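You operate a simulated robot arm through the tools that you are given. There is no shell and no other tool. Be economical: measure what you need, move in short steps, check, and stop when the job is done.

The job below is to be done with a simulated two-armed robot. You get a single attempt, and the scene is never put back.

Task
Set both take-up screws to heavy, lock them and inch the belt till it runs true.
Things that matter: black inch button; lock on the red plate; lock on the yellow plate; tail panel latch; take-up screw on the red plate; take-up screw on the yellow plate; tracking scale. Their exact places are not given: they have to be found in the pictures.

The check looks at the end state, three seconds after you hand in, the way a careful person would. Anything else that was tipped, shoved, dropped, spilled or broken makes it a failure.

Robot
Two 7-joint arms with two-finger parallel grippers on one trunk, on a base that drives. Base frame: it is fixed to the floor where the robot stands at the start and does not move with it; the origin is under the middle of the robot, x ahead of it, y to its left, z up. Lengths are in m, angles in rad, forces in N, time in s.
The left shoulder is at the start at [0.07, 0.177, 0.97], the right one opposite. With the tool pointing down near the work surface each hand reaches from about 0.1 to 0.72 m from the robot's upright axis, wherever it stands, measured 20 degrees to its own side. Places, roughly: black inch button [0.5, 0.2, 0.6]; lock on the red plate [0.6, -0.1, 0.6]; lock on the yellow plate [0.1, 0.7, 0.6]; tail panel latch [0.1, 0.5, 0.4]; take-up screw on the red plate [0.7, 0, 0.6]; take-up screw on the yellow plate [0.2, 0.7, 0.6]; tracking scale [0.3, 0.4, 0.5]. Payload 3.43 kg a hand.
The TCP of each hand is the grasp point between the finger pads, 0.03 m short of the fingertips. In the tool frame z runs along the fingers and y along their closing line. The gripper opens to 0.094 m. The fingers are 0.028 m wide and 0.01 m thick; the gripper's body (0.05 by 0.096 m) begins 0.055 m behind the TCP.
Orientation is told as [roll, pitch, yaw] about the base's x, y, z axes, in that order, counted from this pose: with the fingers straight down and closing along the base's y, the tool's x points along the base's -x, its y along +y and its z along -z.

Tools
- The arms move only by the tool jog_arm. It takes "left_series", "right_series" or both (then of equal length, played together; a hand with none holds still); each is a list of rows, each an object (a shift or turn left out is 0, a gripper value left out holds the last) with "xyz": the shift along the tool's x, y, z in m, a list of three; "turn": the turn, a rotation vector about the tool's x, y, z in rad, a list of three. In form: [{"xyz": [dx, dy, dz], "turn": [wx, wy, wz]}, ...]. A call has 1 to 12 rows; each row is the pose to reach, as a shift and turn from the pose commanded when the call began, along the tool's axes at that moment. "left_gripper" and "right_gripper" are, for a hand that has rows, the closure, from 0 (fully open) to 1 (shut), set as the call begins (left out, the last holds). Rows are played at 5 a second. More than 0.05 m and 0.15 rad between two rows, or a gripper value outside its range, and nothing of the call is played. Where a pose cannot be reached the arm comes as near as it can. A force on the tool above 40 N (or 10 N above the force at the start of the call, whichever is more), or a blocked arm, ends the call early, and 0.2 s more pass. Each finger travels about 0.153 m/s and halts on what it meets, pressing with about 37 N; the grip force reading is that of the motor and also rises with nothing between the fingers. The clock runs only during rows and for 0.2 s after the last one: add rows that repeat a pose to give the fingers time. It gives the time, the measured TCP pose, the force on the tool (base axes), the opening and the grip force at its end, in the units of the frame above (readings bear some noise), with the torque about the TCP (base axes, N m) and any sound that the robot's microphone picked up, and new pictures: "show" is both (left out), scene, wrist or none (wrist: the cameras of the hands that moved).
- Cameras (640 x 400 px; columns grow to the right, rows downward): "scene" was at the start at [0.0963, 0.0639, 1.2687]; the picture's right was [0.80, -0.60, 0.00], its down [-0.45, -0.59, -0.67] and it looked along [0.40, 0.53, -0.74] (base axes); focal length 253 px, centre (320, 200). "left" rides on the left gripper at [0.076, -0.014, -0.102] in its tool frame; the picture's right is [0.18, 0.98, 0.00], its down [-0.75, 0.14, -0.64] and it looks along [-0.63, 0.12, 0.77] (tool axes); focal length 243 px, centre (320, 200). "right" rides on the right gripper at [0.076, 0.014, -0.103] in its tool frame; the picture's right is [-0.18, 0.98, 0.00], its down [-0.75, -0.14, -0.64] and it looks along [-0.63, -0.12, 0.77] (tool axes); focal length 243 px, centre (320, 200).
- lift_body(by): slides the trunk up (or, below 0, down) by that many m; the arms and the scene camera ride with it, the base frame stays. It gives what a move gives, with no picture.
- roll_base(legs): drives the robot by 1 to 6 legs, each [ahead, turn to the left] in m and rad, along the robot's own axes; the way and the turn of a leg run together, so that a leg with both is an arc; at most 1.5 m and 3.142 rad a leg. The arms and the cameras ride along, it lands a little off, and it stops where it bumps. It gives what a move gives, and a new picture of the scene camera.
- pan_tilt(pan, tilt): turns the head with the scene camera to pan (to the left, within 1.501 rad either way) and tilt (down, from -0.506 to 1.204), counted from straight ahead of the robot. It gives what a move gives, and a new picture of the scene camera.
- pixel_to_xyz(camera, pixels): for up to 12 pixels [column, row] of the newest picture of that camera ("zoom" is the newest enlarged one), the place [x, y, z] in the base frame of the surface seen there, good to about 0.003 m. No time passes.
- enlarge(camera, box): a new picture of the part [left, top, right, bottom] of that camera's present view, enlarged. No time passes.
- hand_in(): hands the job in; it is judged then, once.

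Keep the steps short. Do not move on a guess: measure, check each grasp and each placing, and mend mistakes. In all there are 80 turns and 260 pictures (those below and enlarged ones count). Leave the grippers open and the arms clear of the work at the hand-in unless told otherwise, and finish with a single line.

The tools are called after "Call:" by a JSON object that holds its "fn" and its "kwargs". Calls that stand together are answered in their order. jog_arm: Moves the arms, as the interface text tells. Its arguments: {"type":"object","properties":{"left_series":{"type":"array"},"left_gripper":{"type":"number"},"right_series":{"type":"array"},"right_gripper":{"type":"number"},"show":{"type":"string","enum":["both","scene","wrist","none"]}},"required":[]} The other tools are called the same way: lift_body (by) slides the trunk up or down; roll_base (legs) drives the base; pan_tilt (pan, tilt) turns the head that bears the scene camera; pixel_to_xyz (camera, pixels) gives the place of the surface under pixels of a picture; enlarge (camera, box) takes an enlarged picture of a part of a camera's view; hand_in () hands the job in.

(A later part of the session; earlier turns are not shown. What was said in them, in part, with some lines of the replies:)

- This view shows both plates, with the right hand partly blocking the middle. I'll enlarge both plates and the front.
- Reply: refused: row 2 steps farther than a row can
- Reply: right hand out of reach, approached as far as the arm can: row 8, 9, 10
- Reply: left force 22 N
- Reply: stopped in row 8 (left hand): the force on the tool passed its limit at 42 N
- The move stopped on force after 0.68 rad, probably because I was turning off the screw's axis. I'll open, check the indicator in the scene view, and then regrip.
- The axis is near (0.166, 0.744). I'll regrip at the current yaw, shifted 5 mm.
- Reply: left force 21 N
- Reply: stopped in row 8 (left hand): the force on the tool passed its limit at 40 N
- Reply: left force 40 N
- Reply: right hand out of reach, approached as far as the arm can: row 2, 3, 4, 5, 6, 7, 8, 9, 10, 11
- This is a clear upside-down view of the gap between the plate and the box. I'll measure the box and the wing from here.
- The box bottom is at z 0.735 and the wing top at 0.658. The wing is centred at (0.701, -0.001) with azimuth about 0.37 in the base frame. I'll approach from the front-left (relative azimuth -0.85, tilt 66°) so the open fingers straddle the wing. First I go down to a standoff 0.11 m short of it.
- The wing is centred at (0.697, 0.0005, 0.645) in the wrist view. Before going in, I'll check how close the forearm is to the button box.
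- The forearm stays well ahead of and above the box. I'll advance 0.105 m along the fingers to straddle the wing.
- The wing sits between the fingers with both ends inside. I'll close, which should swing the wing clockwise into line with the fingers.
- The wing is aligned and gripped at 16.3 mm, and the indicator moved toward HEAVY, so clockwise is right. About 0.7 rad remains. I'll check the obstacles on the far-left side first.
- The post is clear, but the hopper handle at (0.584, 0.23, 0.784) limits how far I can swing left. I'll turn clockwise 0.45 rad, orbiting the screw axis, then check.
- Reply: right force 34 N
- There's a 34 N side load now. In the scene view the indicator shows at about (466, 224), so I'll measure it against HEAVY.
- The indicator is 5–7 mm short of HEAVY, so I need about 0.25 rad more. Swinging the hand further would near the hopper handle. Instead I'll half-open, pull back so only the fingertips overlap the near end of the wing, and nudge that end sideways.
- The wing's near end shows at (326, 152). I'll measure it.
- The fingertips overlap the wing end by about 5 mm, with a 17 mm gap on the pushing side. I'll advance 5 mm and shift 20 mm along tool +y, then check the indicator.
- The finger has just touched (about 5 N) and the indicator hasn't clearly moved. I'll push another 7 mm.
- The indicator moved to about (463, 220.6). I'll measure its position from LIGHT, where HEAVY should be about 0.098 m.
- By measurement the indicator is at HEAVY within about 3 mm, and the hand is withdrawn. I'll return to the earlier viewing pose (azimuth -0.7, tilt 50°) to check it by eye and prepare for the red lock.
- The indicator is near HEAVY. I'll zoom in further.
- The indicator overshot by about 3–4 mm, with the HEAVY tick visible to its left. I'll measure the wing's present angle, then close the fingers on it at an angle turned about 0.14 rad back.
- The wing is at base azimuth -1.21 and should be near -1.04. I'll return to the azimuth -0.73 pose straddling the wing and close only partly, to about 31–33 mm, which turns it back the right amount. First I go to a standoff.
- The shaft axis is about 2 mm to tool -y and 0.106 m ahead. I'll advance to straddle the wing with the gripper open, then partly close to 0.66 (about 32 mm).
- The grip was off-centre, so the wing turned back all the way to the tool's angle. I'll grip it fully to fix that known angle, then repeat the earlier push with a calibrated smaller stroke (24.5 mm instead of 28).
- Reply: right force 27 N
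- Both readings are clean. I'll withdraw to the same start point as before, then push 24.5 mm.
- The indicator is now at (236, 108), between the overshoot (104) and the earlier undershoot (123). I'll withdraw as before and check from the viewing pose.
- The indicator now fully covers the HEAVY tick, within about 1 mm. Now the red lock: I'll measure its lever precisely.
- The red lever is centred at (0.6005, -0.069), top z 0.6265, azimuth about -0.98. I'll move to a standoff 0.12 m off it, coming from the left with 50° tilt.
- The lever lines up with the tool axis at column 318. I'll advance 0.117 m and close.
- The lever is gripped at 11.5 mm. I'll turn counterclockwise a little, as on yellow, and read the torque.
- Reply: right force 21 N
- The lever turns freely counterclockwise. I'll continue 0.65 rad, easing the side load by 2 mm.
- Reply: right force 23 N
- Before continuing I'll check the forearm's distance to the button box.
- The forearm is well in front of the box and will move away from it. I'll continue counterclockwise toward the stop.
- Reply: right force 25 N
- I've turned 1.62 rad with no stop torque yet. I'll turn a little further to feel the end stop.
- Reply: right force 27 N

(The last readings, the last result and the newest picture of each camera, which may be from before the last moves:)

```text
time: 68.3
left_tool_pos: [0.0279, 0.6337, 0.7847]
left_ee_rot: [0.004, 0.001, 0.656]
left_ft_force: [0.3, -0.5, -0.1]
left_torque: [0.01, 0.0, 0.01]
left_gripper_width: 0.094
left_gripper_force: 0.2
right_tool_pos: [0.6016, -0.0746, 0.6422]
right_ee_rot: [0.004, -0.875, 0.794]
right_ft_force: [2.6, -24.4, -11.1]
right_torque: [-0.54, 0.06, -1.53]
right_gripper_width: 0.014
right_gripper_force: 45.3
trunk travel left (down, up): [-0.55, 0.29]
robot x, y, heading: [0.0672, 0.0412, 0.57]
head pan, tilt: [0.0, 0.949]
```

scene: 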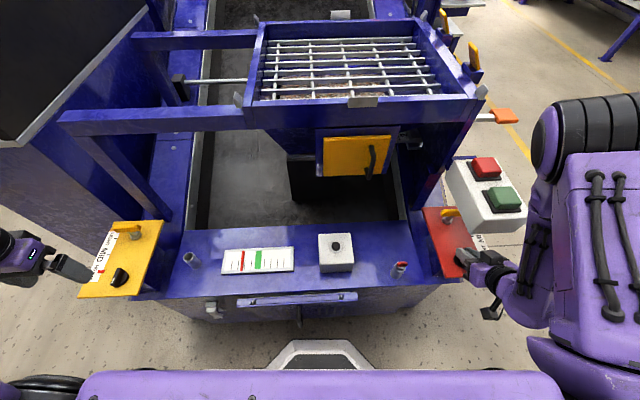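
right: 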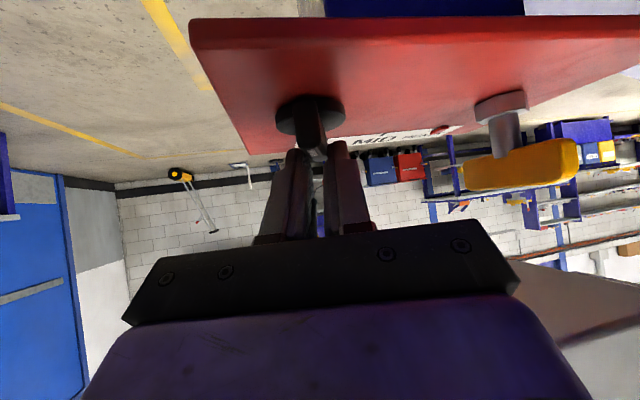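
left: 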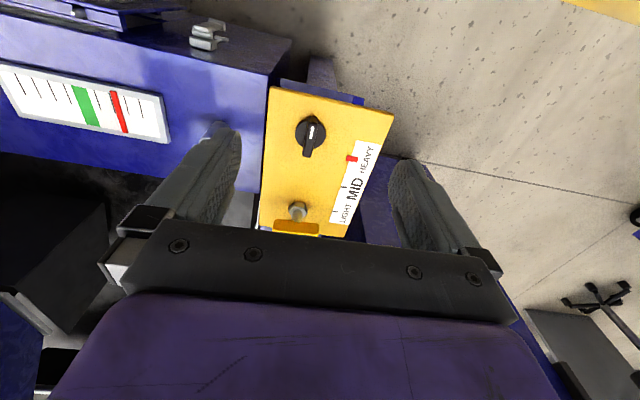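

The end stop is felt at -1.53 N m. I'll relax slightly, open and withdraw along the fingers.

Call:
{"fn": "jog_arm", "kwargs": {"right_series": [{"turn": [0.06, 0, 0.05]}, {"turn": [0.06, 0, 0.05]}, {"turn": [0.06, 0, 0.05]}, {"turn": [0.06, 0, 0.05]}, {"xyz": [0, 0, -0.04], "turn": [0.06, 0, 0.05]}, {"xyz": [0, 0, -0.08], "turn": [0.06, 0, 0.05]}, {"xyz": [0, 0, -0.12], "turn": [0.06, 0, 0.05]}, {"xyz": [0, 0, -0.15], "turn": [0.06, 0, 0.05]}], "right_gripper": 0}}

Call:
{"fn": "enlarge", "kwargs": {"camera": "scene", "box": [420, 195, 516, 285]}}

Call:
{"fn": "enlarge", "kwargs": {"camera": "scene", "box": [200, 225, 400, 325]}}

```text
time: 70.1
left_tool_pos: [0.0254, 0.6348, 0.782]
left_ee_rot: [0.0, 0.002, 0.657]
left_ft_force: [0.1, 1.0, 0.2]
left_torque: [0.03, -0.03, 0.02]
left_gripper_width: 0.094
left_gripper_force: 0.1
right_tool_pos: [0.5392, -0.1687, 0.7257]
right_ee_rot: [0.004, -0.874, 0.72]
right_ft_force: [-1.2, -0.7, -0.4]
right_torque: [-0.01, -0.02, 0.0]
right_gripper_width: 0.0942
right_gripper_force: 0.0
right hand out of reach, approached as far as the arm can: row 7, 8
trunk travel left (down, up): [-0.55, 0.29]
robot x, y, heading: [0.0669, 0.0426, 0.572]
head pan, tilt: [0.0, 0.949]
```

scene: 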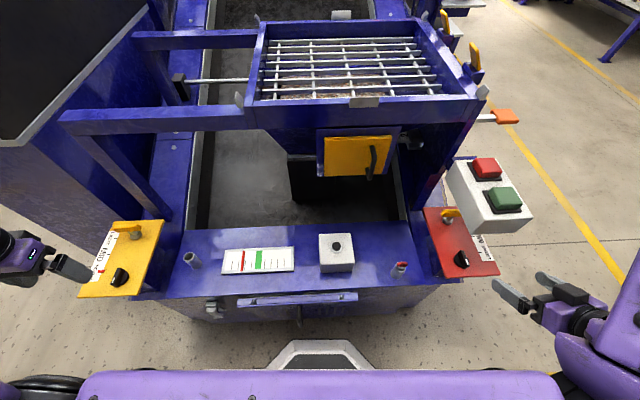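
right: 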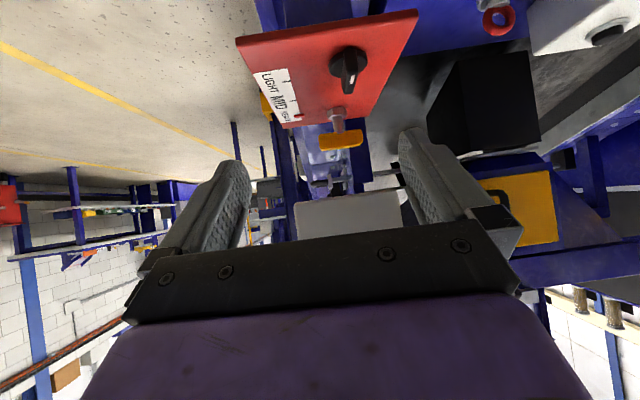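

```text
4.44 times, centred on (468, 240) of scene
```

zoom: 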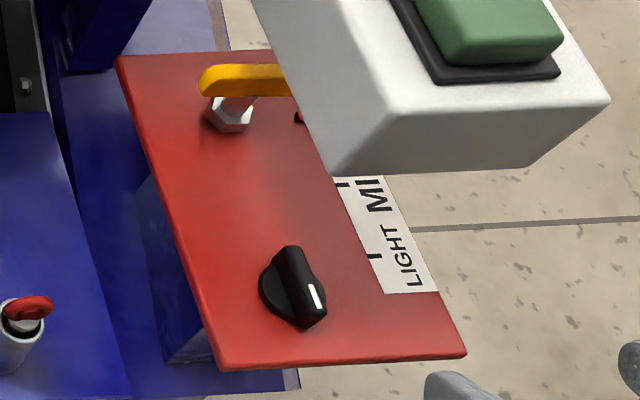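

```text
3.20 times, centred on (300, 275) of scene
```

zoom: 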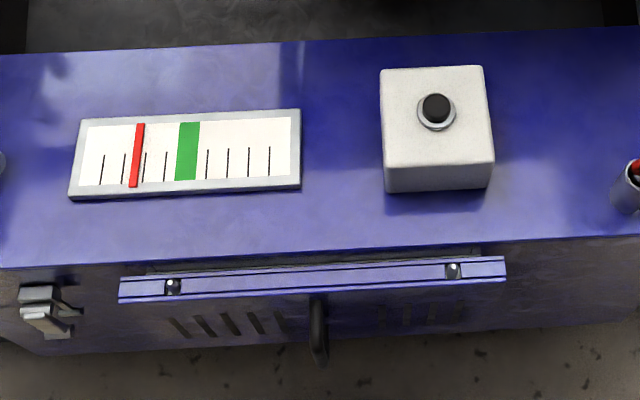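

Both locks are now turned alike. I'll check the red indicator once more and look closely at the latch and panel before inching.

Call:
{"fn": "enlarge", "kwargs": {"camera": "right", "box": [240, 50, 400, 150]}}

Call:
{"fn": "enlarge", "kwargs": {"camera": "scene", "box": [196, 285, 276, 335]}}

Call:
{"fn": "enlarge", "kwargs": {"camera": "left", "box": [0, 0, 300, 150]}}

Call:
{"fn": "pixel_to_xyz", "kwargs": {"camera": "scene", "pixels": [[245, 302], [350, 296], [250, 308], [300, 306], [300, 325], [208, 312], [212, 302], [210, 320], [222, 312], [230, 318], [335, 246], [336, 240]]}}

```text
4.00 times, centred on (320, 100) of right
```

zoom: 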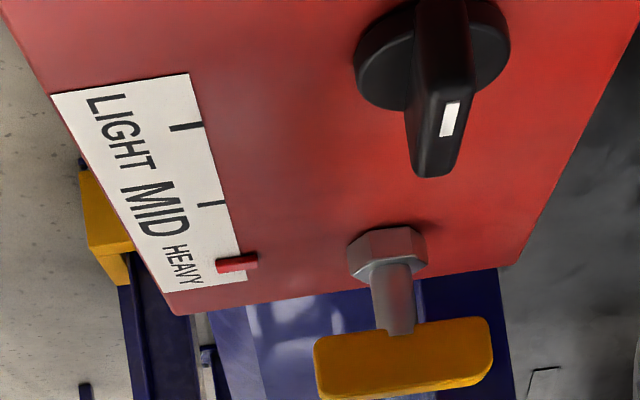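

```text
8.00 times, centred on (236, 310) of scene
```

zoom: 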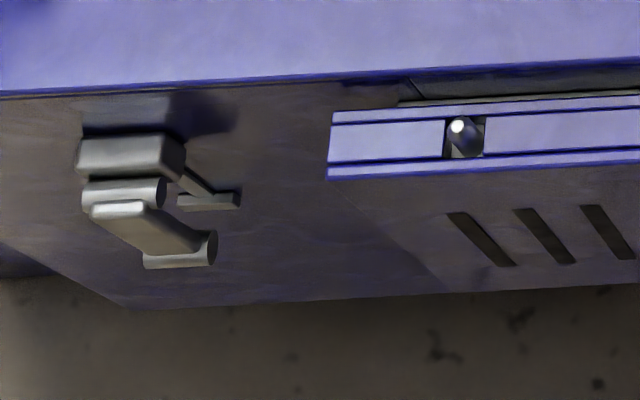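

```text
2.13 times, centred on (150, 75) of left
```

zoom: 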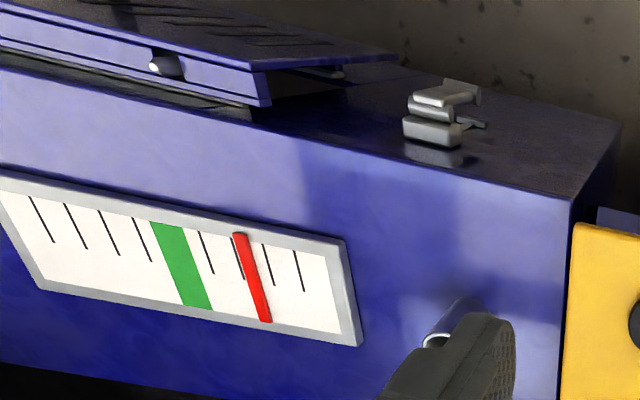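

```text
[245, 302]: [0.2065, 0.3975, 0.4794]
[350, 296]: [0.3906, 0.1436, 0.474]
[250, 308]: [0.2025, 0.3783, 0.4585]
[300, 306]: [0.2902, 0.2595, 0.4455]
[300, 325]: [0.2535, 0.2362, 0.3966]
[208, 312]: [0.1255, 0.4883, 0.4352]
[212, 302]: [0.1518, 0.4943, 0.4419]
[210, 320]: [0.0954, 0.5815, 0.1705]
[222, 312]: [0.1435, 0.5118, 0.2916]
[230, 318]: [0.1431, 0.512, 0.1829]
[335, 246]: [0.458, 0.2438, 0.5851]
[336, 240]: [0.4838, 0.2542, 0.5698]
```

Red still reads HEAVY. The panel's top edge may be tilted out from the body, so I'll measure the panel plane and the body face.

Call:
{"fn": "pixel_to_xyz", "kwargs": {"camera": "left", "pixels": [[118, 40], [145, 33], [175, 27], [124, 50], [160, 45], [180, 35], [110, 12], [60, 30], [240, 70], [210, 80], [190, 47], [155, 34]]}}

Call:
{"fn": "pixel_to_xyz", "kwargs": {"camera": "left", "pixels": [[203, 60], [208, 45], [220, 42], [226, 58], [195, 52], [110, 45], [20, 28], [80, 30], [60, 10], [200, 67], [218, 47], [150, 36]]}}

Call:
{"fn": "enlarge", "kwargs": {"camera": "left", "box": [80, 0, 240, 80]}}

```text
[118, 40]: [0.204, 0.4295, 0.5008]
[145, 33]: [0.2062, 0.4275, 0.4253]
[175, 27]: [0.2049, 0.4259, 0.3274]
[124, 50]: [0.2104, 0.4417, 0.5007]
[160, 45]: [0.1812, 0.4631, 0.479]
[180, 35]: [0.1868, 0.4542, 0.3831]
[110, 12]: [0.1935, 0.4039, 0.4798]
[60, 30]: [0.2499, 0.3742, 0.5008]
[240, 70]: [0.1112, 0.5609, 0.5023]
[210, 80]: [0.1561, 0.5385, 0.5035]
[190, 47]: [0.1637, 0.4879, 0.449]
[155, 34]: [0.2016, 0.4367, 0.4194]
```

```text
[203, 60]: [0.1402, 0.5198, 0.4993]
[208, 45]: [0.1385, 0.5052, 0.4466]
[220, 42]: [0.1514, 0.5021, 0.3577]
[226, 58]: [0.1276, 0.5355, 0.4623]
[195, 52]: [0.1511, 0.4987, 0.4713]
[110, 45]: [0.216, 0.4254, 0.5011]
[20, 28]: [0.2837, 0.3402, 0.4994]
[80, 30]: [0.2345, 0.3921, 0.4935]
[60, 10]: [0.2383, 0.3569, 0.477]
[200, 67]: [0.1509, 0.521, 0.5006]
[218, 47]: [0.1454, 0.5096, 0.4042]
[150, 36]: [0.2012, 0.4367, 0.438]
```

```text
4.00 times, centred on (160, 40) of left
```

zoom: 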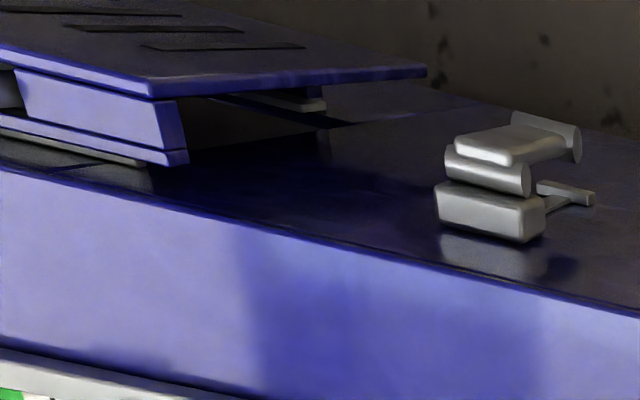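

The panel looks like a flush-mounted tray and the task doesn't call for opening it, so I leave the latch alone. I'll bring the closed left hand above the black button at (0.458, 0.244, 0.585).

Call:
{"fn": "jog_arm", "kwargs": {"left_series": [{"xyz": [-0.009, -0.048, 0], "turn": [0, 0, 0.007]}, {"xyz": [-0.018, -0.096, 0], "turn": [0, 0, 0.014]}, {"xyz": [-0.026, -0.144, 0], "turn": [0, 0, 0.021]}, {"xyz": [-0.035, -0.192, 0], "turn": [0, 0, 0.028]}, {"xyz": [-0.043, -0.24, 0], "turn": [0, 0, 0.035]}, {"xyz": [-0.052, -0.288, 0], "turn": [0, 0, 0.042]}, {"xyz": [-0.061, -0.336, 0], "turn": [0, 0, 0.05]}, {"xyz": [-0.069, -0.384, 0], "turn": [0, 0, 0.057]}, {"xyz": [-0.078, -0.432, 0], "turn": [0, 0, 0.064]}, {"xyz": [-0.087, -0.48, 0.0], "turn": [0, 0, 0.071]}, {"xyz": [-0.095, -0.528, 0.0], "turn": [0, 0, 0.078]}, {"xyz": [-0.1038, -0.5738, 0.0], "turn": [0, 0, 0.085]}], "left_gripper": 1}}

Call:
{"fn": "pixel_to_xyz", "kwargs": {"camera": "left", "pixels": [[320, 110], [320, 120], [320, 130], [320, 100], [310, 110], [330, 110]]}}

```text
time: 72.9
left_tool_pos: [0.4726, 0.2539, 0.8149]
left_ee_rot: [-0.091, -0.017, 0.624]
left_ft_force: [0.1, -1.6, -0.4]
left_torque: [-0.01, -0.03, 0.02]
left_gripper_width: 0.0
left_gripper_force: 32.9
right_tool_pos: [0.5396, -0.1708, 0.7255]
right_ee_rot: [0.003, -0.874, 0.721]
right_ft_force: [0.3, 0.6, 0.3]
right_torque: [0.0, -0.04, -0.01]
right_gripper_width: 0.0938
right_gripper_force: 0.3
trunk travel left (down, up): [-0.55, 0.29]
robot x, y, heading: [0.065, 0.044, 0.571]
head pan, tilt: [0.0, 0.949]
stopped in row 12 (left hand): the arm was blocked; the commanded pose is now the measured one
```

scene: 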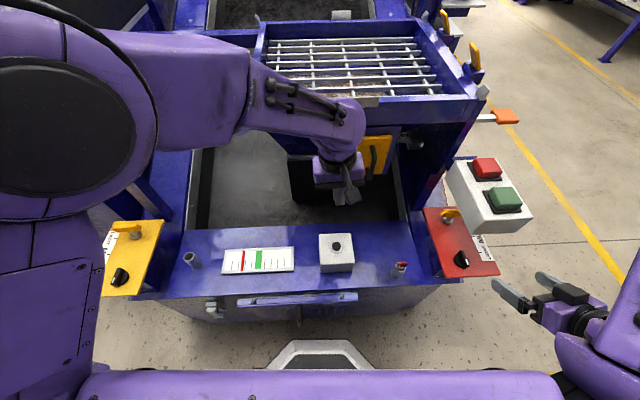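
left: 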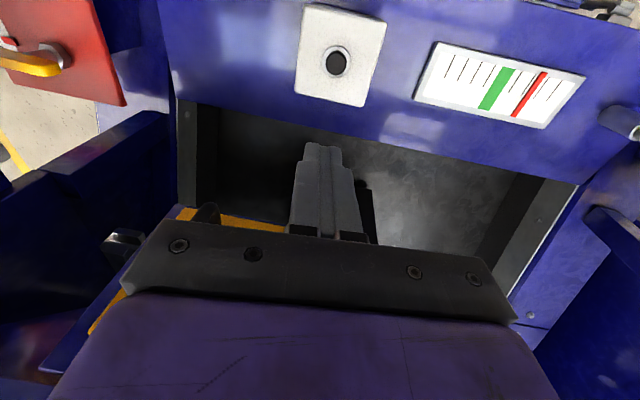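

```text
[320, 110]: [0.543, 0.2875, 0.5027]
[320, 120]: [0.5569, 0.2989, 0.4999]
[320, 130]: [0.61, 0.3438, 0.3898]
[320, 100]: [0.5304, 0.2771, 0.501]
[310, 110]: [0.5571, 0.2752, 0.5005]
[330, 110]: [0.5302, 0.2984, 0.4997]
```

The move ended with "blocked" near the hopper, with no force on the tool, and the hand is slightly tilted. I'll back off toward the robot, straighten up and go a bit lower.

Call:
{"fn": "jog_arm", "kwargs": {"left_series": [{"xyz": [0.02, 0, 0.0]}, {"xyz": [0.04, 0, 0.01], "turn": [-0.045, 0.008, 0.026]}, {"xyz": [0.05, 0, 0.03], "turn": [-0.091, 0.017, 0.052]}, {"xyz": [0.05, 0, 0.06], "turn": [-0.091, 0.017, 0.052]}, {"xyz": [0.05, 0, 0.09], "turn": [-0.091, 0.017, 0.052]}, {"xyz": [0.05, 0, 0.09], "turn": [-0.091, 0.017, 0.052]}]}}

Call:
{"fn": "enlarge", "kwargs": {"camera": "scene", "box": [220, 120, 420, 290]}}

```text
time: 74.5
left_tool_pos: [0.4519, 0.2319, 0.7469]
left_ee_rot: [-0.079, -0.004, 0.633]
left_ft_force: [-0.8, 1.0, 0.1]
left_torque: [0.02, -0.02, 0.0]
left_gripper_width: 0.0002
left_gripper_force: 33.1
right_tool_pos: [0.5396, -0.1698, 0.7251]
right_ee_rot: [0.004, -0.873, 0.72]
right_ft_force: [0.6, 0.6, 0.2]
right_torque: [0.02, 0.03, 0.01]
right_gripper_width: 0.0939
right_gripper_force: 0.3
trunk travel left (down, up): [-0.55, 0.29]
robot x, y, heading: [0.0656, 0.0377, 0.569]
head pan, tilt: [0.0, 0.949]
stopped in row 6 (left hand): the arm was blocked; the commanded pose is now the measured one
```

scene: 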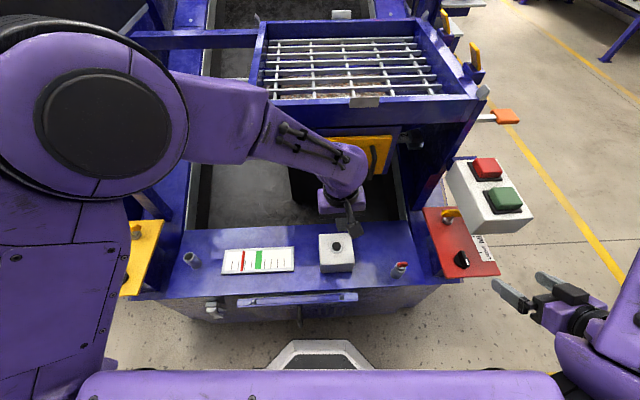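
left: 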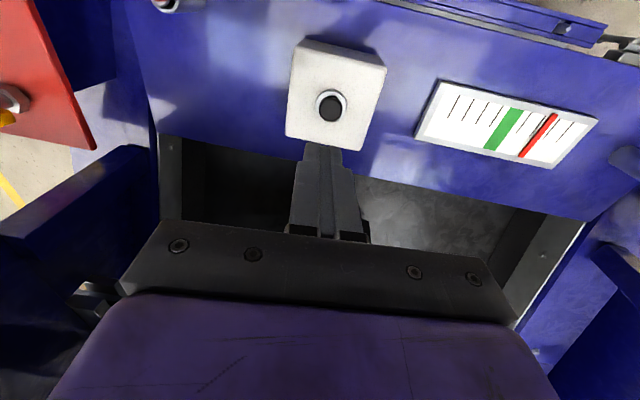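

```text
2.35 times, centred on (320, 205) of scene
```

zoom: 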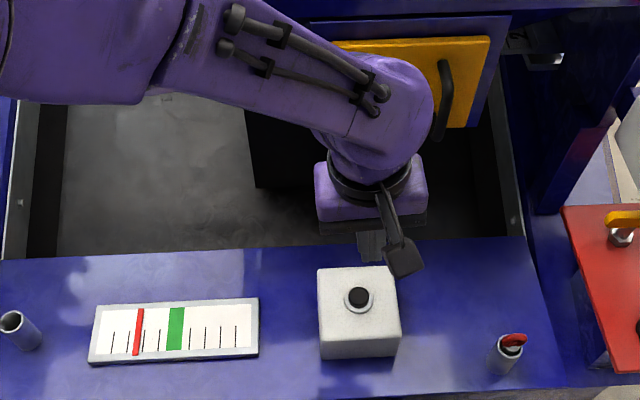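

The left wrist is tight against the hopper door area. I'll bring the left hand back out to the left and use the right hand for the button instead.

Call:
{"fn": "jog_arm", "kwargs": {"left_series": [{"xyz": [0.01, 0.04, -0.01]}, {"xyz": [0.02, 0.08, -0.02]}, {"xyz": [0.03, 0.12, -0.03]}, {"xyz": [0.04, 0.16, -0.04]}, {"xyz": [0.05, 0.2, -0.05]}, {"xyz": [0.06, 0.24, -0.06]}, {"xyz": [0.07, 0.28, -0.07]}, {"xyz": [0.08, 0.32, -0.08]}, {"xyz": [0.09, 0.36, -0.08]}, {"xyz": [0.1, 0.4, -0.08]}, {"xyz": [0.1, 0.43, -0.08]}], "left_gripper": 0, "show": "scene"}}

Call:
{"fn": "enlarge", "kwargs": {"camera": "scene", "box": [230, 20, 480, 190]}}

```text
time: 76.9
left_tool_pos: [0.1168, 0.5223, 0.7933]
left_ee_rot: [-0.072, -0.002, 0.628]
left_ft_force: [0.8, 0.1, 0.1]
left_torque: [-0.04, 0.03, 0.03]
left_gripper_width: 0.0939
left_gripper_force: 0.1
right_tool_pos: [0.5406, -0.169, 0.7247]
right_ee_rot: [0.006, -0.873, 0.719]
right_ft_force: [-0.5, 0.2, -0.3]
right_torque: [-0.01, 0.01, 0.02]
right_gripper_width: 0.094
right_gripper_force: 0.1
trunk travel left (down, up): [-0.55, 0.29]
robot x, y, heading: [0.0695, 0.0379, 0.571]
head pan, tilt: [0.0, 0.949]
```

scene: 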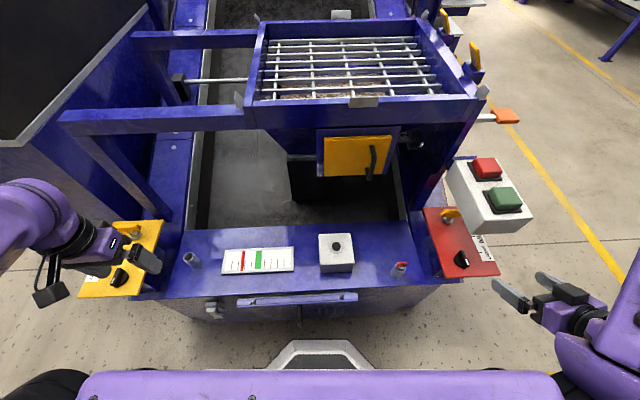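

```text
2.35 times, centred on (355, 105) of scene
```

zoom: 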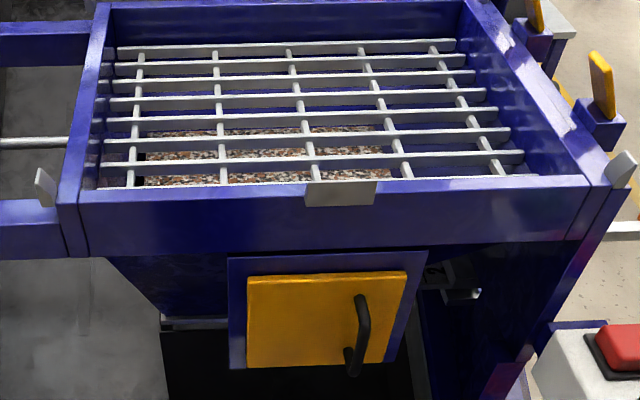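

The hopper and door look unchanged. I'll bring the right hand, closed and tilted forward, to a point just in front of the button box.

Call:
{"fn": "jog_arm", "kwargs": {"right_series": [{"xyz": [-0.005, 0.042, 0.011], "turn": [0.011, 0.042, 0.013]}, {"xyz": [-0.011, 0.085, 0.021], "turn": [0.021, 0.083, 0.026]}, {"xyz": [-0.016, 0.127, 0.032], "turn": [0.032, 0.125, 0.039]}, {"xyz": [-0.021, 0.17, 0.043], "turn": [0.043, 0.166, 0.052]}, {"xyz": [-0.026, 0.212, 0.054], "turn": [0.053, 0.208, 0.065]}, {"xyz": [-0.032, 0.254, 0.064], "turn": [0.064, 0.249, 0.078]}, {"xyz": [-0.037, 0.297, 0.075], "turn": [0.075, 0.291, 0.091]}, {"xyz": [-0.042, 0.339, 0.086], "turn": [0.085, 0.332, 0.104]}, {"xyz": [-0.0477, 0.3817, 0.0967], "turn": [0.096, 0.374, 0.117]}, {"xyz": [-0.0477, 0.3817, 0.0967], "turn": [0.096, 0.374, 0.117]}], "right_gripper": 1}}

```text
time: 79.1
left_tool_pos: [0.1155, 0.5232, 0.7935]
left_ee_rot: [-0.072, -0.004, 0.629]
left_ft_force: [0.3, -0.6, -0.4]
left_torque: [0.0, 0.0, 0.01]
left_gripper_width: 0.094
left_gripper_force: 0.1
right_tool_pos: [0.3704, 0.1978, 0.7186]
right_ee_rot: [0.076, -0.497, 0.502]
right_ft_force: [0.0, -0.5, 0.2]
right_torque: [0.0, 0.0, -0.01]
right_gripper_width: 0.0
right_gripper_force: 32.7
right hand out of reach, approached as far as the arm can: row 1, 2, 3, 4, 5, 6, 7, 8
trunk travel left (down, up): [-0.55, 0.29]
robot x, y, heading: [0.0656, 0.0377, 0.571]
head pan, tilt: [0.0, 0.949]
```

scene: 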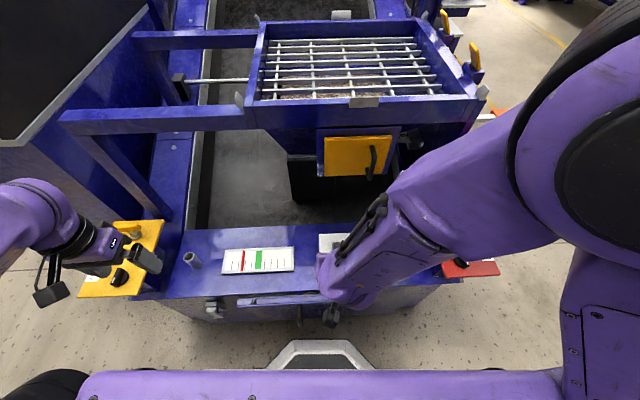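
right: 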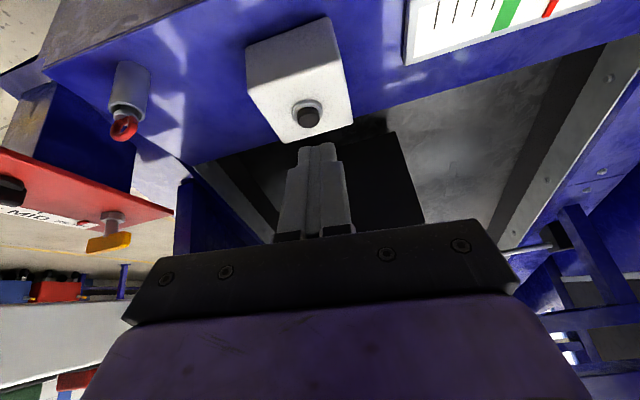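

The button is at (308, 115) in the wrist view. I'll measure it.

Call:
{"fn": "pixel_to_xyz", "kwargs": {"camera": "right", "pixels": [[308, 116], [308, 110], [300, 108], [308, 123], [316, 116], [298, 60], [318, 155], [320, 104]]}}

```text
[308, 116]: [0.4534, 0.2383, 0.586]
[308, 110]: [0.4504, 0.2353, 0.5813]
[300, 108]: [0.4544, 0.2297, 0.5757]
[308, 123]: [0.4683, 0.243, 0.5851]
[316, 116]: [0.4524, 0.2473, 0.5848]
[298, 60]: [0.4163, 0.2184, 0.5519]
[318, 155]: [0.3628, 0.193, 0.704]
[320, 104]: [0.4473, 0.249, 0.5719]
```

The button cap is centred at about (0.459, 0.241, 0.586). I'll bring the fingertip to hover 1.4 cm above it.

Call:
{"fn": "jog_arm", "kwargs": {"right_series": [{"xyz": [-0.015, -0.005, 0.035]}, {"xyz": [-0.029, -0.01, 0.075]}, {"xyz": [-0.0437, -0.0159, 0.105]}, {"xyz": [-0.0437, -0.0159, 0.1204]}, {"xyz": [-0.0437, -0.0159, 0.1204]}]}}

Call:
{"fn": "enlarge", "kwargs": {"camera": "right", "box": [220, 60, 420, 200]}}

```text
time: 80.3
left_tool_pos: [0.1151, 0.5234, 0.7923]
left_ee_rot: [-0.076, -0.004, 0.629]
left_ft_force: [0.6, -1.0, 0.3]
left_torque: [-0.01, 0.01, 0.03]
left_gripper_width: 0.0942
left_gripper_force: 0.0
right_tool_pos: [0.4613, 0.2257, 0.6188]
right_ee_rot: [0.024, -0.498, 0.54]
right_ft_force: [0.1, 0.2, -0.4]
right_torque: [0.0, 0.01, -0.02]
right_gripper_width: 0.0001
right_gripper_force: 33.3
trunk travel left (down, up): [-0.55, 0.29]
robot x, y, heading: [0.063, 0.0448, 0.575]
head pan, tilt: [0.0, 0.949]
```

scene: 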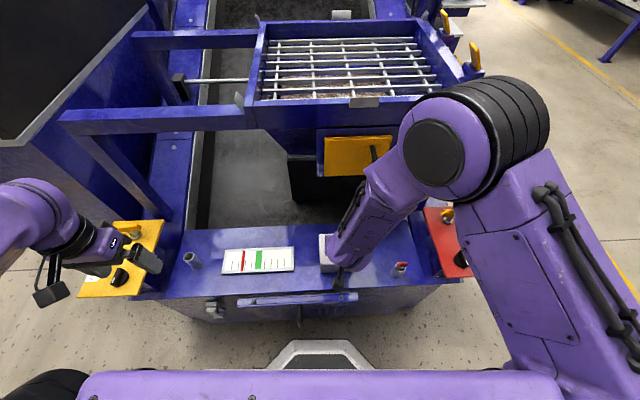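
right: 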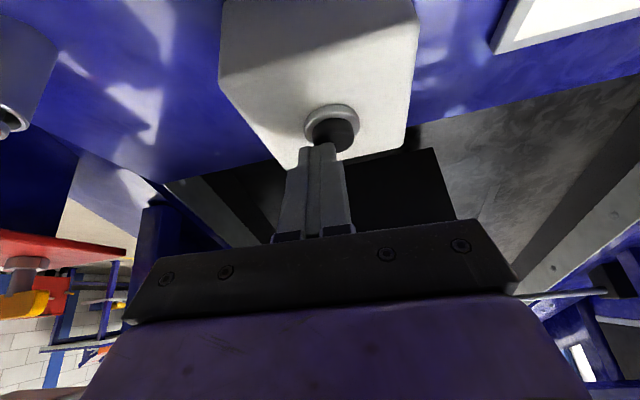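

```text
2.86 times, centred on (320, 130) of right
```

zoom: 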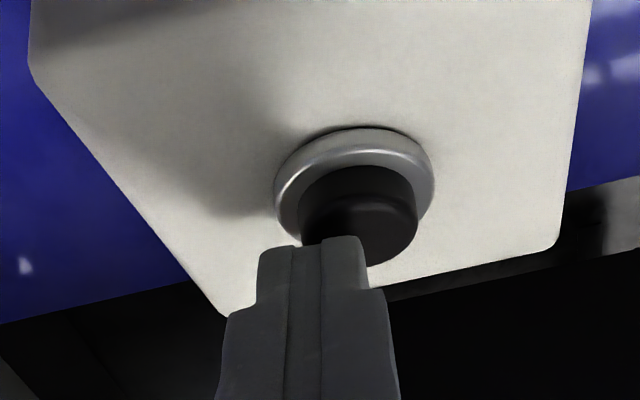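

The fingertip is at cap height but 12 mm to the side. I'll lift, shift over the cap, and press down gently to about 6 mm of travel.

Call:
{"fn": "jog_arm", "kwargs": {"right_series": [{"xyz": [-0.0073, 0, -0.005]}, {"xyz": [-0.0073, 0.0123, -0.005]}, {"xyz": [-0.0073, 0.0123, -0.005]}, {"xyz": [-0.005, 0.0123, 0.0]}, {"xyz": [-0.0025, 0.0123, 0.004]}, {"xyz": [-0.0006, 0.0123, 0.0073]}, {"xyz": [-0.0006, 0.0123, 0.0073]}, {"xyz": [-0.0006, 0.0123, 0.0073]}]}}

Call:
{"fn": "enlarge", "kwargs": {"camera": "right", "box": [220, 60, 420, 200]}}

Call:
{"fn": "enlarge", "kwargs": {"camera": "scene", "box": [210, 235, 310, 285]}}

```text
time: 82.1
left_tool_pos: [0.1162, 0.5232, 0.7938]
left_ee_rot: [-0.074, -0.004, 0.629]
left_ft_force: [0.6, 0.8, 0.0]
left_torque: [-0.02, -0.01, -0.04]
left_gripper_width: 0.094
left_gripper_force: 0.0
right_tool_pos: [0.4553, 0.2373, 0.612]
right_ee_rot: [0.015, -0.5, 0.548]
right_ft_force: [-1.2, 2.6, 8.1]
right_torque: [0.14, -0.02, 0.0]
right_gripper_width: 0.0
right_gripper_force: 32.7
trunk travel left (down, up): [-0.55, 0.29]
robot x, y, heading: [0.0642, 0.0431, 0.57]
head pan, tilt: [0.0, 0.949]
heard: click
```

scene: 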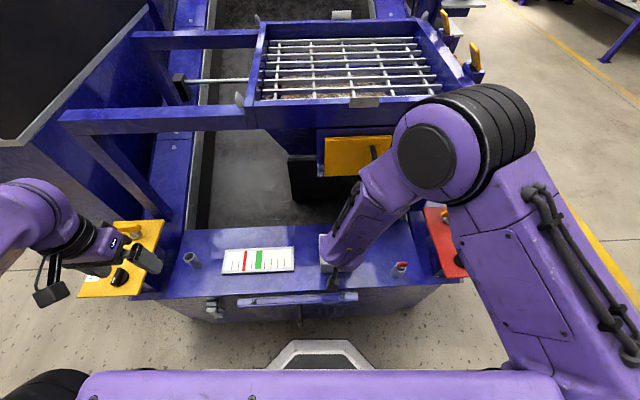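
right: 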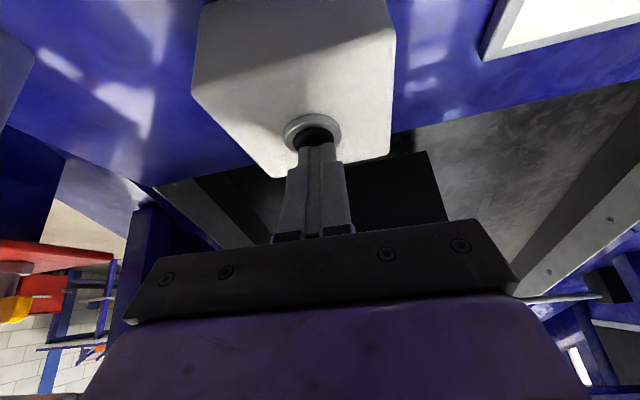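

```text
2.86 times, centred on (320, 130) of right
```

zoom: 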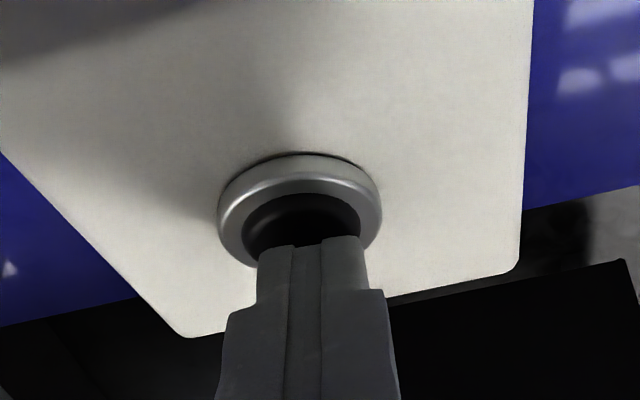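

```text
6.40 times, centred on (260, 260) of scene
```

zoom: 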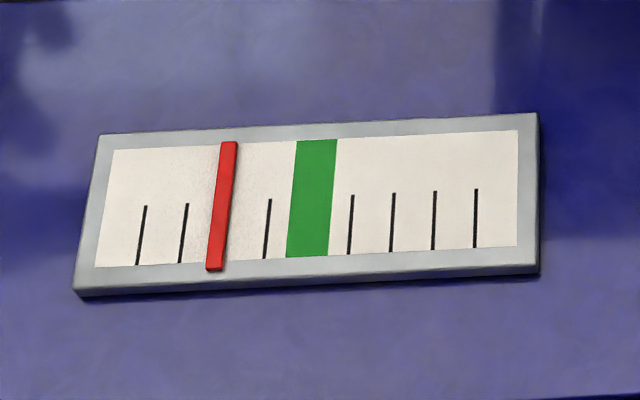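

I heard a click and the pointer crept toward the green. I'll hold the button for about 2.5 s to see if it keeps moving.

Call:
{"fn": "jog_arm", "kwargs": {"right_series": [{"xyz": [0, 0, 0]}, {"xyz": [0, 0, 0]}, {"xyz": [0, 0, 0]}, {"xyz": [0, 0, 0]}, {"xyz": [0, 0, 0]}, {"xyz": [0, 0, 0]}, {"xyz": [0, 0, 0]}, {"xyz": [0, 0, 0]}, {"xyz": [0, 0, 0]}, {"xyz": [0, 0, 0]}, {"xyz": [0, 0, 0]}, {"xyz": [0, 0, 0]}], "show": "none"}}

Call:
{"fn": "enlarge", "kwargs": {"camera": "scene", "box": [210, 235, 310, 285]}}

```text
time: 84.7
left_tool_pos: [0.115, 0.523, 0.7936]
left_ee_rot: [-0.072, -0.005, 0.627]
left_ft_force: [0.3, 0.5, -0.4]
left_torque: [0.0, 0.01, -0.02]
left_gripper_width: 0.0937
left_gripper_force: 0.0
right_tool_pos: [0.4553, 0.238, 0.612]
right_ee_rot: [0.015, -0.499, 0.551]
right_ft_force: [0.4, -2.4, 6.9]
right_torque: [-0.07, -0.03, -0.01]
right_gripper_width: 0.0
right_gripper_force: 32.9
trunk travel left (down, up): [-0.55, 0.29]
robot x, y, heading: [0.0606, 0.0404, 0.574]
head pan, tilt: [0.0, 0.949]
```

```text
6.40 times, centred on (260, 260) of scene
```

zoom: 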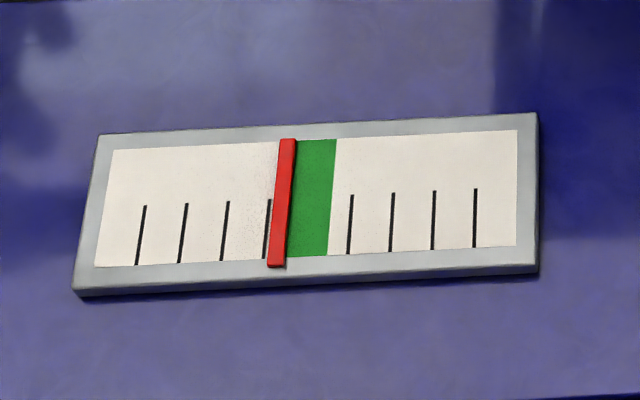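

While held, the pointer moves about 23 zoom-px per second and has about 30 px to go to the centre of the green. I'll hold 1.0 s more.

Call:
{"fn": "jog_arm", "kwargs": {"right_series": [{"xyz": [0, 0, 0]}, {"xyz": [0, 0, 0]}, {"xyz": [0, 0, 0]}, {"xyz": [0, 0, 0]}], "show": "none"}}

Call:
{"fn": "enlarge", "kwargs": {"camera": "scene", "box": [210, 235, 310, 285]}}

```text
time: 85.7
left_tool_pos: [0.1149, 0.5232, 0.7937]
left_ee_rot: [-0.075, -0.004, 0.628]
left_ft_force: [0.9, 0.4, -0.7]
left_torque: [0.0, -0.01, 0.02]
left_gripper_width: 0.0941
left_gripper_force: 0.0
right_tool_pos: [0.4546, 0.2385, 0.6129]
right_ee_rot: [0.015, -0.5, 0.55]
right_ft_force: [-1.5, -0.9, 6.9]
right_torque: [-0.03, 0.04, 0.02]
right_gripper_width: 0.0
right_gripper_force: 32.8
trunk travel left (down, up): [-0.55, 0.29]
robot x, y, heading: [0.0633, 0.0439, 0.575]
head pan, tilt: [0.0, 0.949]
```

```text
6.40 times, centred on (260, 260) of scene
```

zoom: 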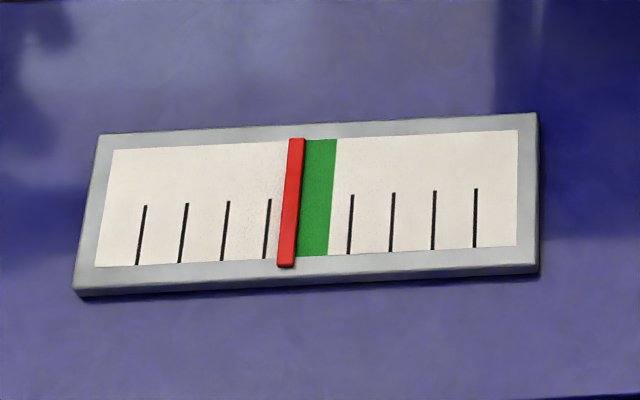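

The pointer slows as it nears the centre of the green, so it settles there. I'll hold longer.

Call:
{"fn": "jog_arm", "kwargs": {"right_series": [{"xyz": [0, 0, 0]}, {"xyz": [0, 0, 0]}, {"xyz": [0, 0, 0]}, {"xyz": [0, 0, 0]}, {"xyz": [0, 0, 0]}, {"xyz": [0, 0, 0]}, {"xyz": [0, 0, 0]}, {"xyz": [0, 0, 0]}, {"xyz": [0, 0, 0]}, {"xyz": [0, 0, 0]}, {"xyz": [0, 0, 0]}, {"xyz": [0, 0, 0]}], "show": "none"}}

Call:
{"fn": "jog_arm", "kwargs": {"right_series": [{"xyz": [0, 0, 0]}, {"xyz": [0, 0, 0]}, {"xyz": [0, 0, 0]}, {"xyz": [0, 0, 0]}, {"xyz": [0, 0, 0]}, {"xyz": [0, 0, 0]}, {"xyz": [0, 0, 0]}, {"xyz": [0, 0, 0]}, {"xyz": [0, 0, 0]}, {"xyz": [0, 0, 0]}, {"xyz": [0, 0, 0]}, {"xyz": [0, 0, 0]}], "show": "none"}}

Call:
{"fn": "enlarge", "kwargs": {"camera": "scene", "box": [210, 235, 310, 285]}}

```text
time: 88.3
left_tool_pos: [0.1153, 0.5222, 0.7938]
left_ee_rot: [-0.077, -0.006, 0.628]
left_ft_force: [0.7, -0.3, 0.5]
left_torque: [0.01, 0.02, 0.0]
left_gripper_width: 0.0938
left_gripper_force: 0.1
right_tool_pos: [0.4566, 0.2391, 0.6114]
right_ee_rot: [0.015, -0.499, 0.551]
right_ft_force: [-2.3, 0.7, 6.3]
right_torque: [0.02, 0.03, 0.02]
right_gripper_width: 0.0
right_gripper_force: 33.0
trunk travel left (down, up): [-0.55, 0.29]
robot x, y, heading: [0.0656, 0.0432, 0.57]
head pan, tilt: [0.0, 0.949]
```

```text
time: 90.9
left_tool_pos: [0.1152, 0.523, 0.7946]
left_ee_rot: [-0.074, -0.006, 0.628]
left_ft_force: [-0.3, 0.8, -0.6]
left_torque: [-0.02, 0.02, 0.0]
left_gripper_width: 0.0937
left_gripper_force: 0.1
right_tool_pos: [0.4558, 0.2386, 0.6122]
right_ee_rot: [0.016, -0.501, 0.551]
right_ft_force: [0.5, -0.4, 7.8]
right_torque: [0.02, 0.0, -0.01]
right_gripper_width: 0.0001
right_gripper_force: 32.9
trunk travel left (down, up): [-0.55, 0.29]
robot x, y, heading: [0.0669, 0.0383, 0.573]
head pan, tilt: [0.0, 0.949]
```

```text
6.40 times, centred on (260, 260) of scene
```

zoom: 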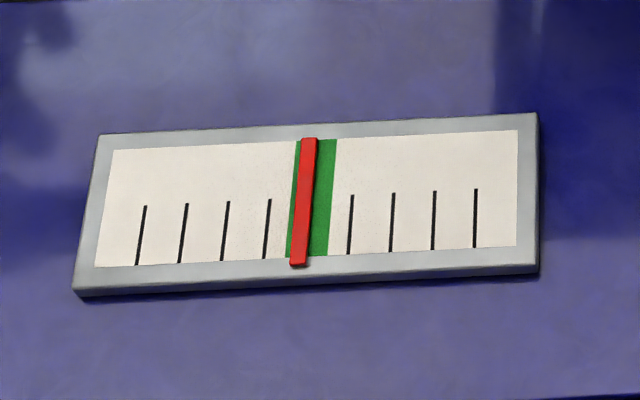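

The pointer is inside the green now. I'll hold 2.6 s more to see whether it has settled.

Call:
{"fn": "jog_arm", "kwargs": {"right_series": [{"xyz": [0, 0, 0]}, {"xyz": [0, 0, 0]}, {"xyz": [0, 0, 0]}, {"xyz": [0, 0, 0]}, {"xyz": [0, 0, 0]}, {"xyz": [0, 0, 0]}, {"xyz": [0, 0, 0]}, {"xyz": [0, 0, 0]}, {"xyz": [0, 0, 0]}, {"xyz": [0, 0, 0]}, {"xyz": [0, 0, 0]}, {"xyz": [0, 0, 0]}], "show": "none"}}

Call:
{"fn": "enlarge", "kwargs": {"camera": "scene", "box": [210, 235, 310, 285]}}

```text
time: 93.5
left_tool_pos: [0.115, 0.5238, 0.7945]
left_ee_rot: [-0.075, -0.005, 0.629]
left_ft_force: [1.2, 0.0, -0.1]
left_torque: [0.01, -0.03, 0.0]
left_gripper_width: 0.094
left_gripper_force: 0.1
right_tool_pos: [0.4544, 0.2374, 0.6127]
right_ee_rot: [0.016, -0.498, 0.549]
right_ft_force: [-0.6, -0.9, 6.6]
right_torque: [0.0, -0.06, 0.0]
right_gripper_width: 0.0
right_gripper_force: 32.9
trunk travel left (down, up): [-0.55, 0.29]
robot x, y, heading: [0.065, 0.0417, 0.572]
head pan, tilt: [0.0, 0.949]
```

```text
6.40 times, centred on (260, 260) of scene
```

zoom: 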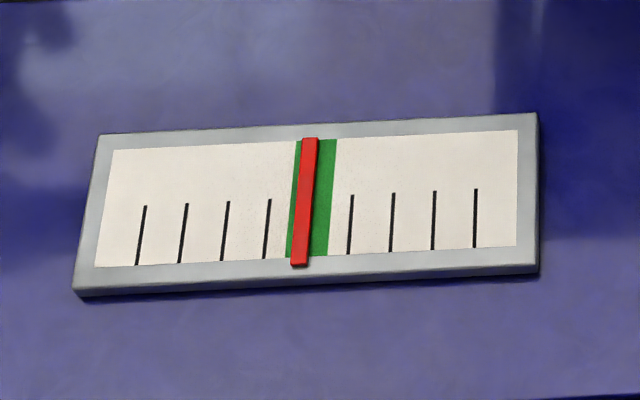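

The pointer has settled inside the green. I'll lift the right hand straight off the button, pull it back, and raise the left hand clear.

Call:
{"fn": "jog_arm", "kwargs": {"right_series": [{"xyz": [-0.019, 0, -0.035]}, {"xyz": [-0.038, 0, -0.07]}, {"xyz": [-0.05, 0, -0.1]}, {"xyz": [-0.04, -0.03, -0.125]}, {"xyz": [-0.02, -0.06, -0.145]}, {"xyz": [-0.005, -0.09, -0.165]}, {"xyz": [0.005, -0.12, -0.185]}, {"xyz": [0.005, -0.12, -0.185]}], "left_series": [{"xyz": [0.01, 0, -0.02]}, {"xyz": [0.02, 0, -0.04]}, {"xyz": [0.03, 0, -0.06]}, {"xyz": [0.04, 0, -0.08]}, {"xyz": [0.05, 0, -0.1]}, {"xyz": [0.05, 0, -0.1]}, {"xyz": [0.05, 0, -0.1]}, {"xyz": [0.05, 0, -0.1]}]}}

Call:
{"fn": "enlarge", "kwargs": {"camera": "scene", "box": [210, 225, 370, 325]}}

```text
time: 94.2
left_tool_pos: [0.097, 0.5139, 0.8374]
left_ee_rot: [-0.075, -0.003, 0.631]
left_ft_force: [-0.4, -0.5, -0.2]
left_torque: [-0.03, -0.02, 0.01]
left_gripper_width: 0.0942
left_gripper_force: 0.1
right_tool_pos: [0.4005, 0.199, 0.6248]
right_ee_rot: [0.015, -0.273, 0.536]
right_ft_force: [0.7, 0.1, 0.0]
right_torque: [-0.02, -0.01, -0.02]
right_gripper_width: 0.0
right_gripper_force: 32.9
trunk travel left (down, up): [-0.55, 0.29]
robot x, y, heading: [0.0654, 0.0403, 0.575]
head pan, tilt: [0.0, 0.949]
stopped in row 3 (right hand): the arm was blocked; the commanded pose is now the measured one
```

scene: 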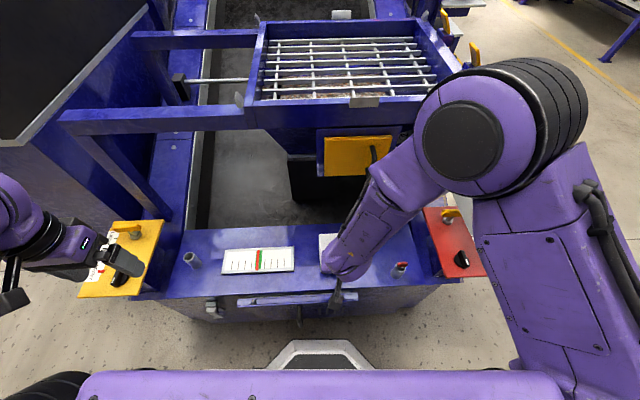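
right: 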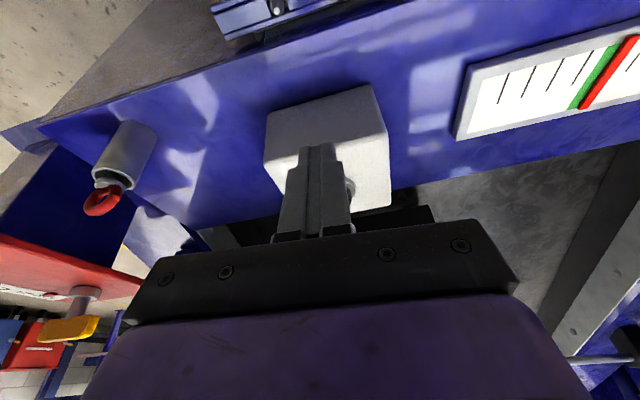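
left: 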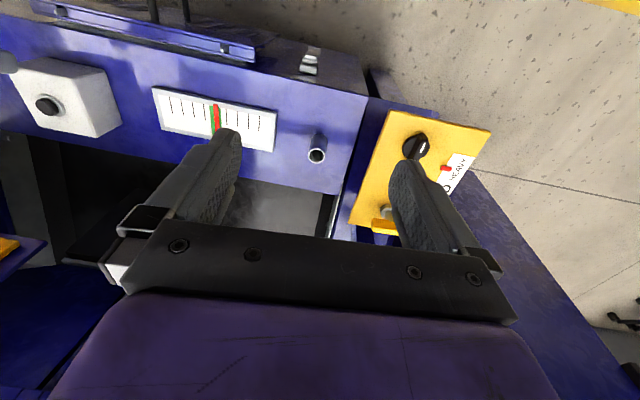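

```text
4.00 times, centred on (290, 275) of scene
```

zoom: 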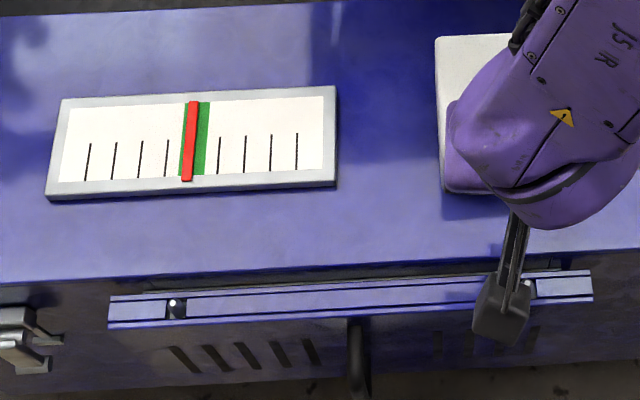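

The right arm reported "blocked" after lifting off. I'll check whether its elbow is near the button box before moving on.

Call:
{"fn": "pixel_to_xyz", "kwargs": {"camera": "scene", "pixels": [[460, 140], [520, 100], [490, 200], [480, 240], [430, 200], [420, 170], [540, 200], [500, 300], [350, 250], [575, 120]]}}

Call:
{"fn": "enlarge", "kwargs": {"camera": "scene", "box": [320, 40, 640, 300]}}

```text
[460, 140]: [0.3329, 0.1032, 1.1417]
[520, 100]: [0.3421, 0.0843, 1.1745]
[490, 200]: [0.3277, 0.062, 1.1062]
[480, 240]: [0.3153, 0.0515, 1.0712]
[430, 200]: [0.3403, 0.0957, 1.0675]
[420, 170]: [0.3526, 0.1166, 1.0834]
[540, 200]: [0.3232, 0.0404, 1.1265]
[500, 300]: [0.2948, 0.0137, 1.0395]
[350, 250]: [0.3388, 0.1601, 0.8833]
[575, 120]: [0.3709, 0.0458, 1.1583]
```

```text
1.54 times, centred on (480, 170) of scene
5 turns are left
```

zoom: 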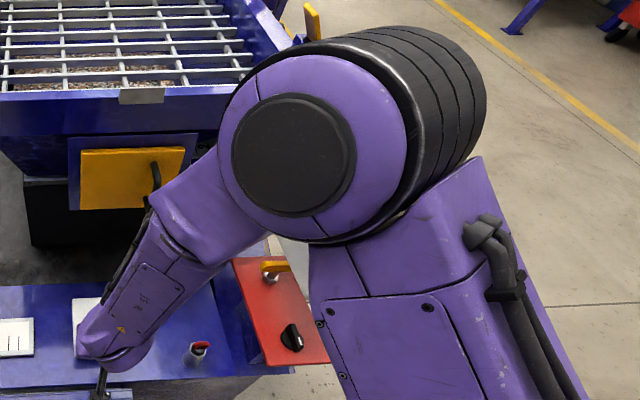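

The elbow is high and clear at z about 1.1, so the block is only the folded arm's limit. I'll raise the trunk 0.15 m to lift both hands straight up, then open the right gripper and check.

Call:
{"fn": "lift_body", "kwargs": {"by": 0.15}}

Call:
{"fn": "jog_arm", "kwargs": {"right_series": [{"xyz": [0, 0, 0]}, {"xyz": [0, 0, 0]}, {"xyz": [0, 0, 0]}, {"xyz": [0, 0, 0]}], "right_gripper": 0}}

Call:
{"fn": "enlarge", "kwargs": {"camera": "scene", "box": [160, 180, 360, 305]}}

```text
time: 95.9
left_tool_pos: [0.0963, 0.5141, 0.9852]
left_ee_rot: [-0.075, -0.003, 0.629]
left_ft_force: [-0.1, 0.7, 0.2]
left_torque: [-0.01, 0.01, 0.03]
left_gripper_width: 0.0939
left_gripper_force: 0.1
right_tool_pos: [0.4009, 0.1988, 0.7763]
right_ee_rot: [0.015, -0.274, 0.535]
right_ft_force: [-0.3, 0.8, 0.4]
right_torque: [-0.04, 0.02, -0.02]
right_gripper_width: 0.0002
right_gripper_force: 33.3
trunk travel left (down, up): [-0.7, 0.14]
robot x, y, heading: [0.0642, 0.0428, 0.572]
head pan, tilt: [0.0, 0.949]
```

```text
time: 96.9
left_tool_pos: [0.0968, 0.5136, 0.986]
left_ee_rot: [-0.075, -0.003, 0.627]
left_ft_force: [-0.9, 0.1, -0.4]
left_torque: [-0.03, 0.0, -0.01]
left_gripper_width: 0.094
left_gripper_force: 0.0
right_tool_pos: [0.4004, 0.1988, 0.7756]
right_ee_rot: [0.016, -0.273, 0.535]
right_ft_force: [-0.7, -0.5, 0.3]
right_torque: [-0.02, 0.03, -0.02]
right_gripper_width: 0.0942
right_gripper_force: 0.0
trunk travel left (down, up): [-0.7, 0.14]
robot x, y, heading: [0.0623, 0.0437, 0.572]
head pan, tilt: [0.0, 0.949]
```

scene: 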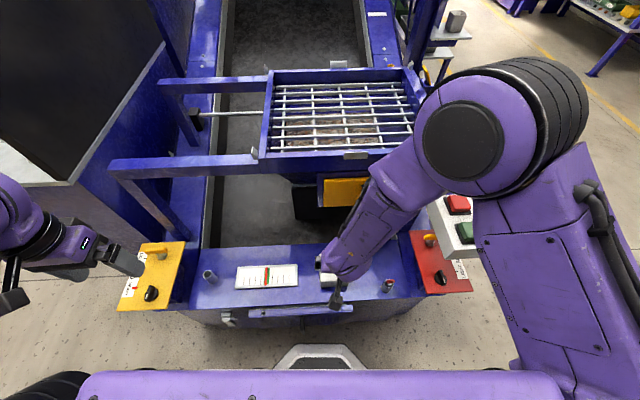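
right: 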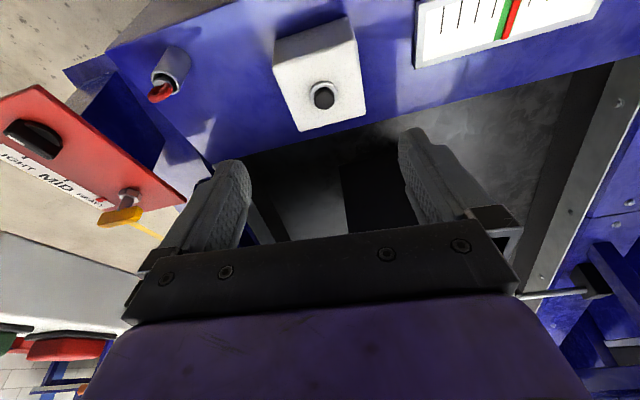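

```text
3.20 times, centred on (260, 242) of scene
4 turns are left
```

zoom: 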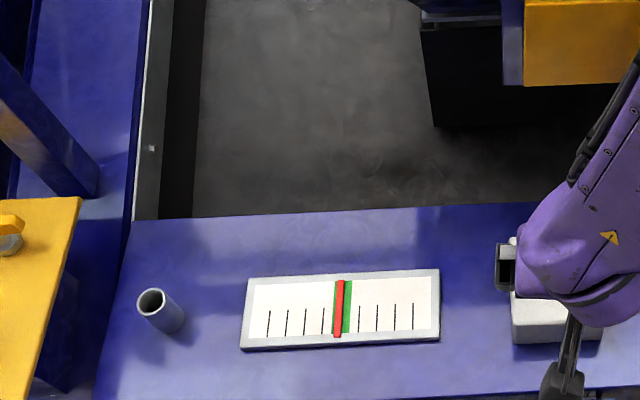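

Both grippers are open and clear of the work. Both screws read HEAVY, both locks are at their stops, and the pointer rests in the green, so I'm handing in.

Call:
{"fn": "hand_in", "kwargs": {}}

```text
The job is handed in.
```

Handed in: both take-up screws read HEAVY (red within about 1 mm of the tick), both locks are turned to their stops, and I inched the belt until the tracking pointer settled in the green, slightly off-centre; grippers are open, arms are clear, and the tail panel latch was not touched.
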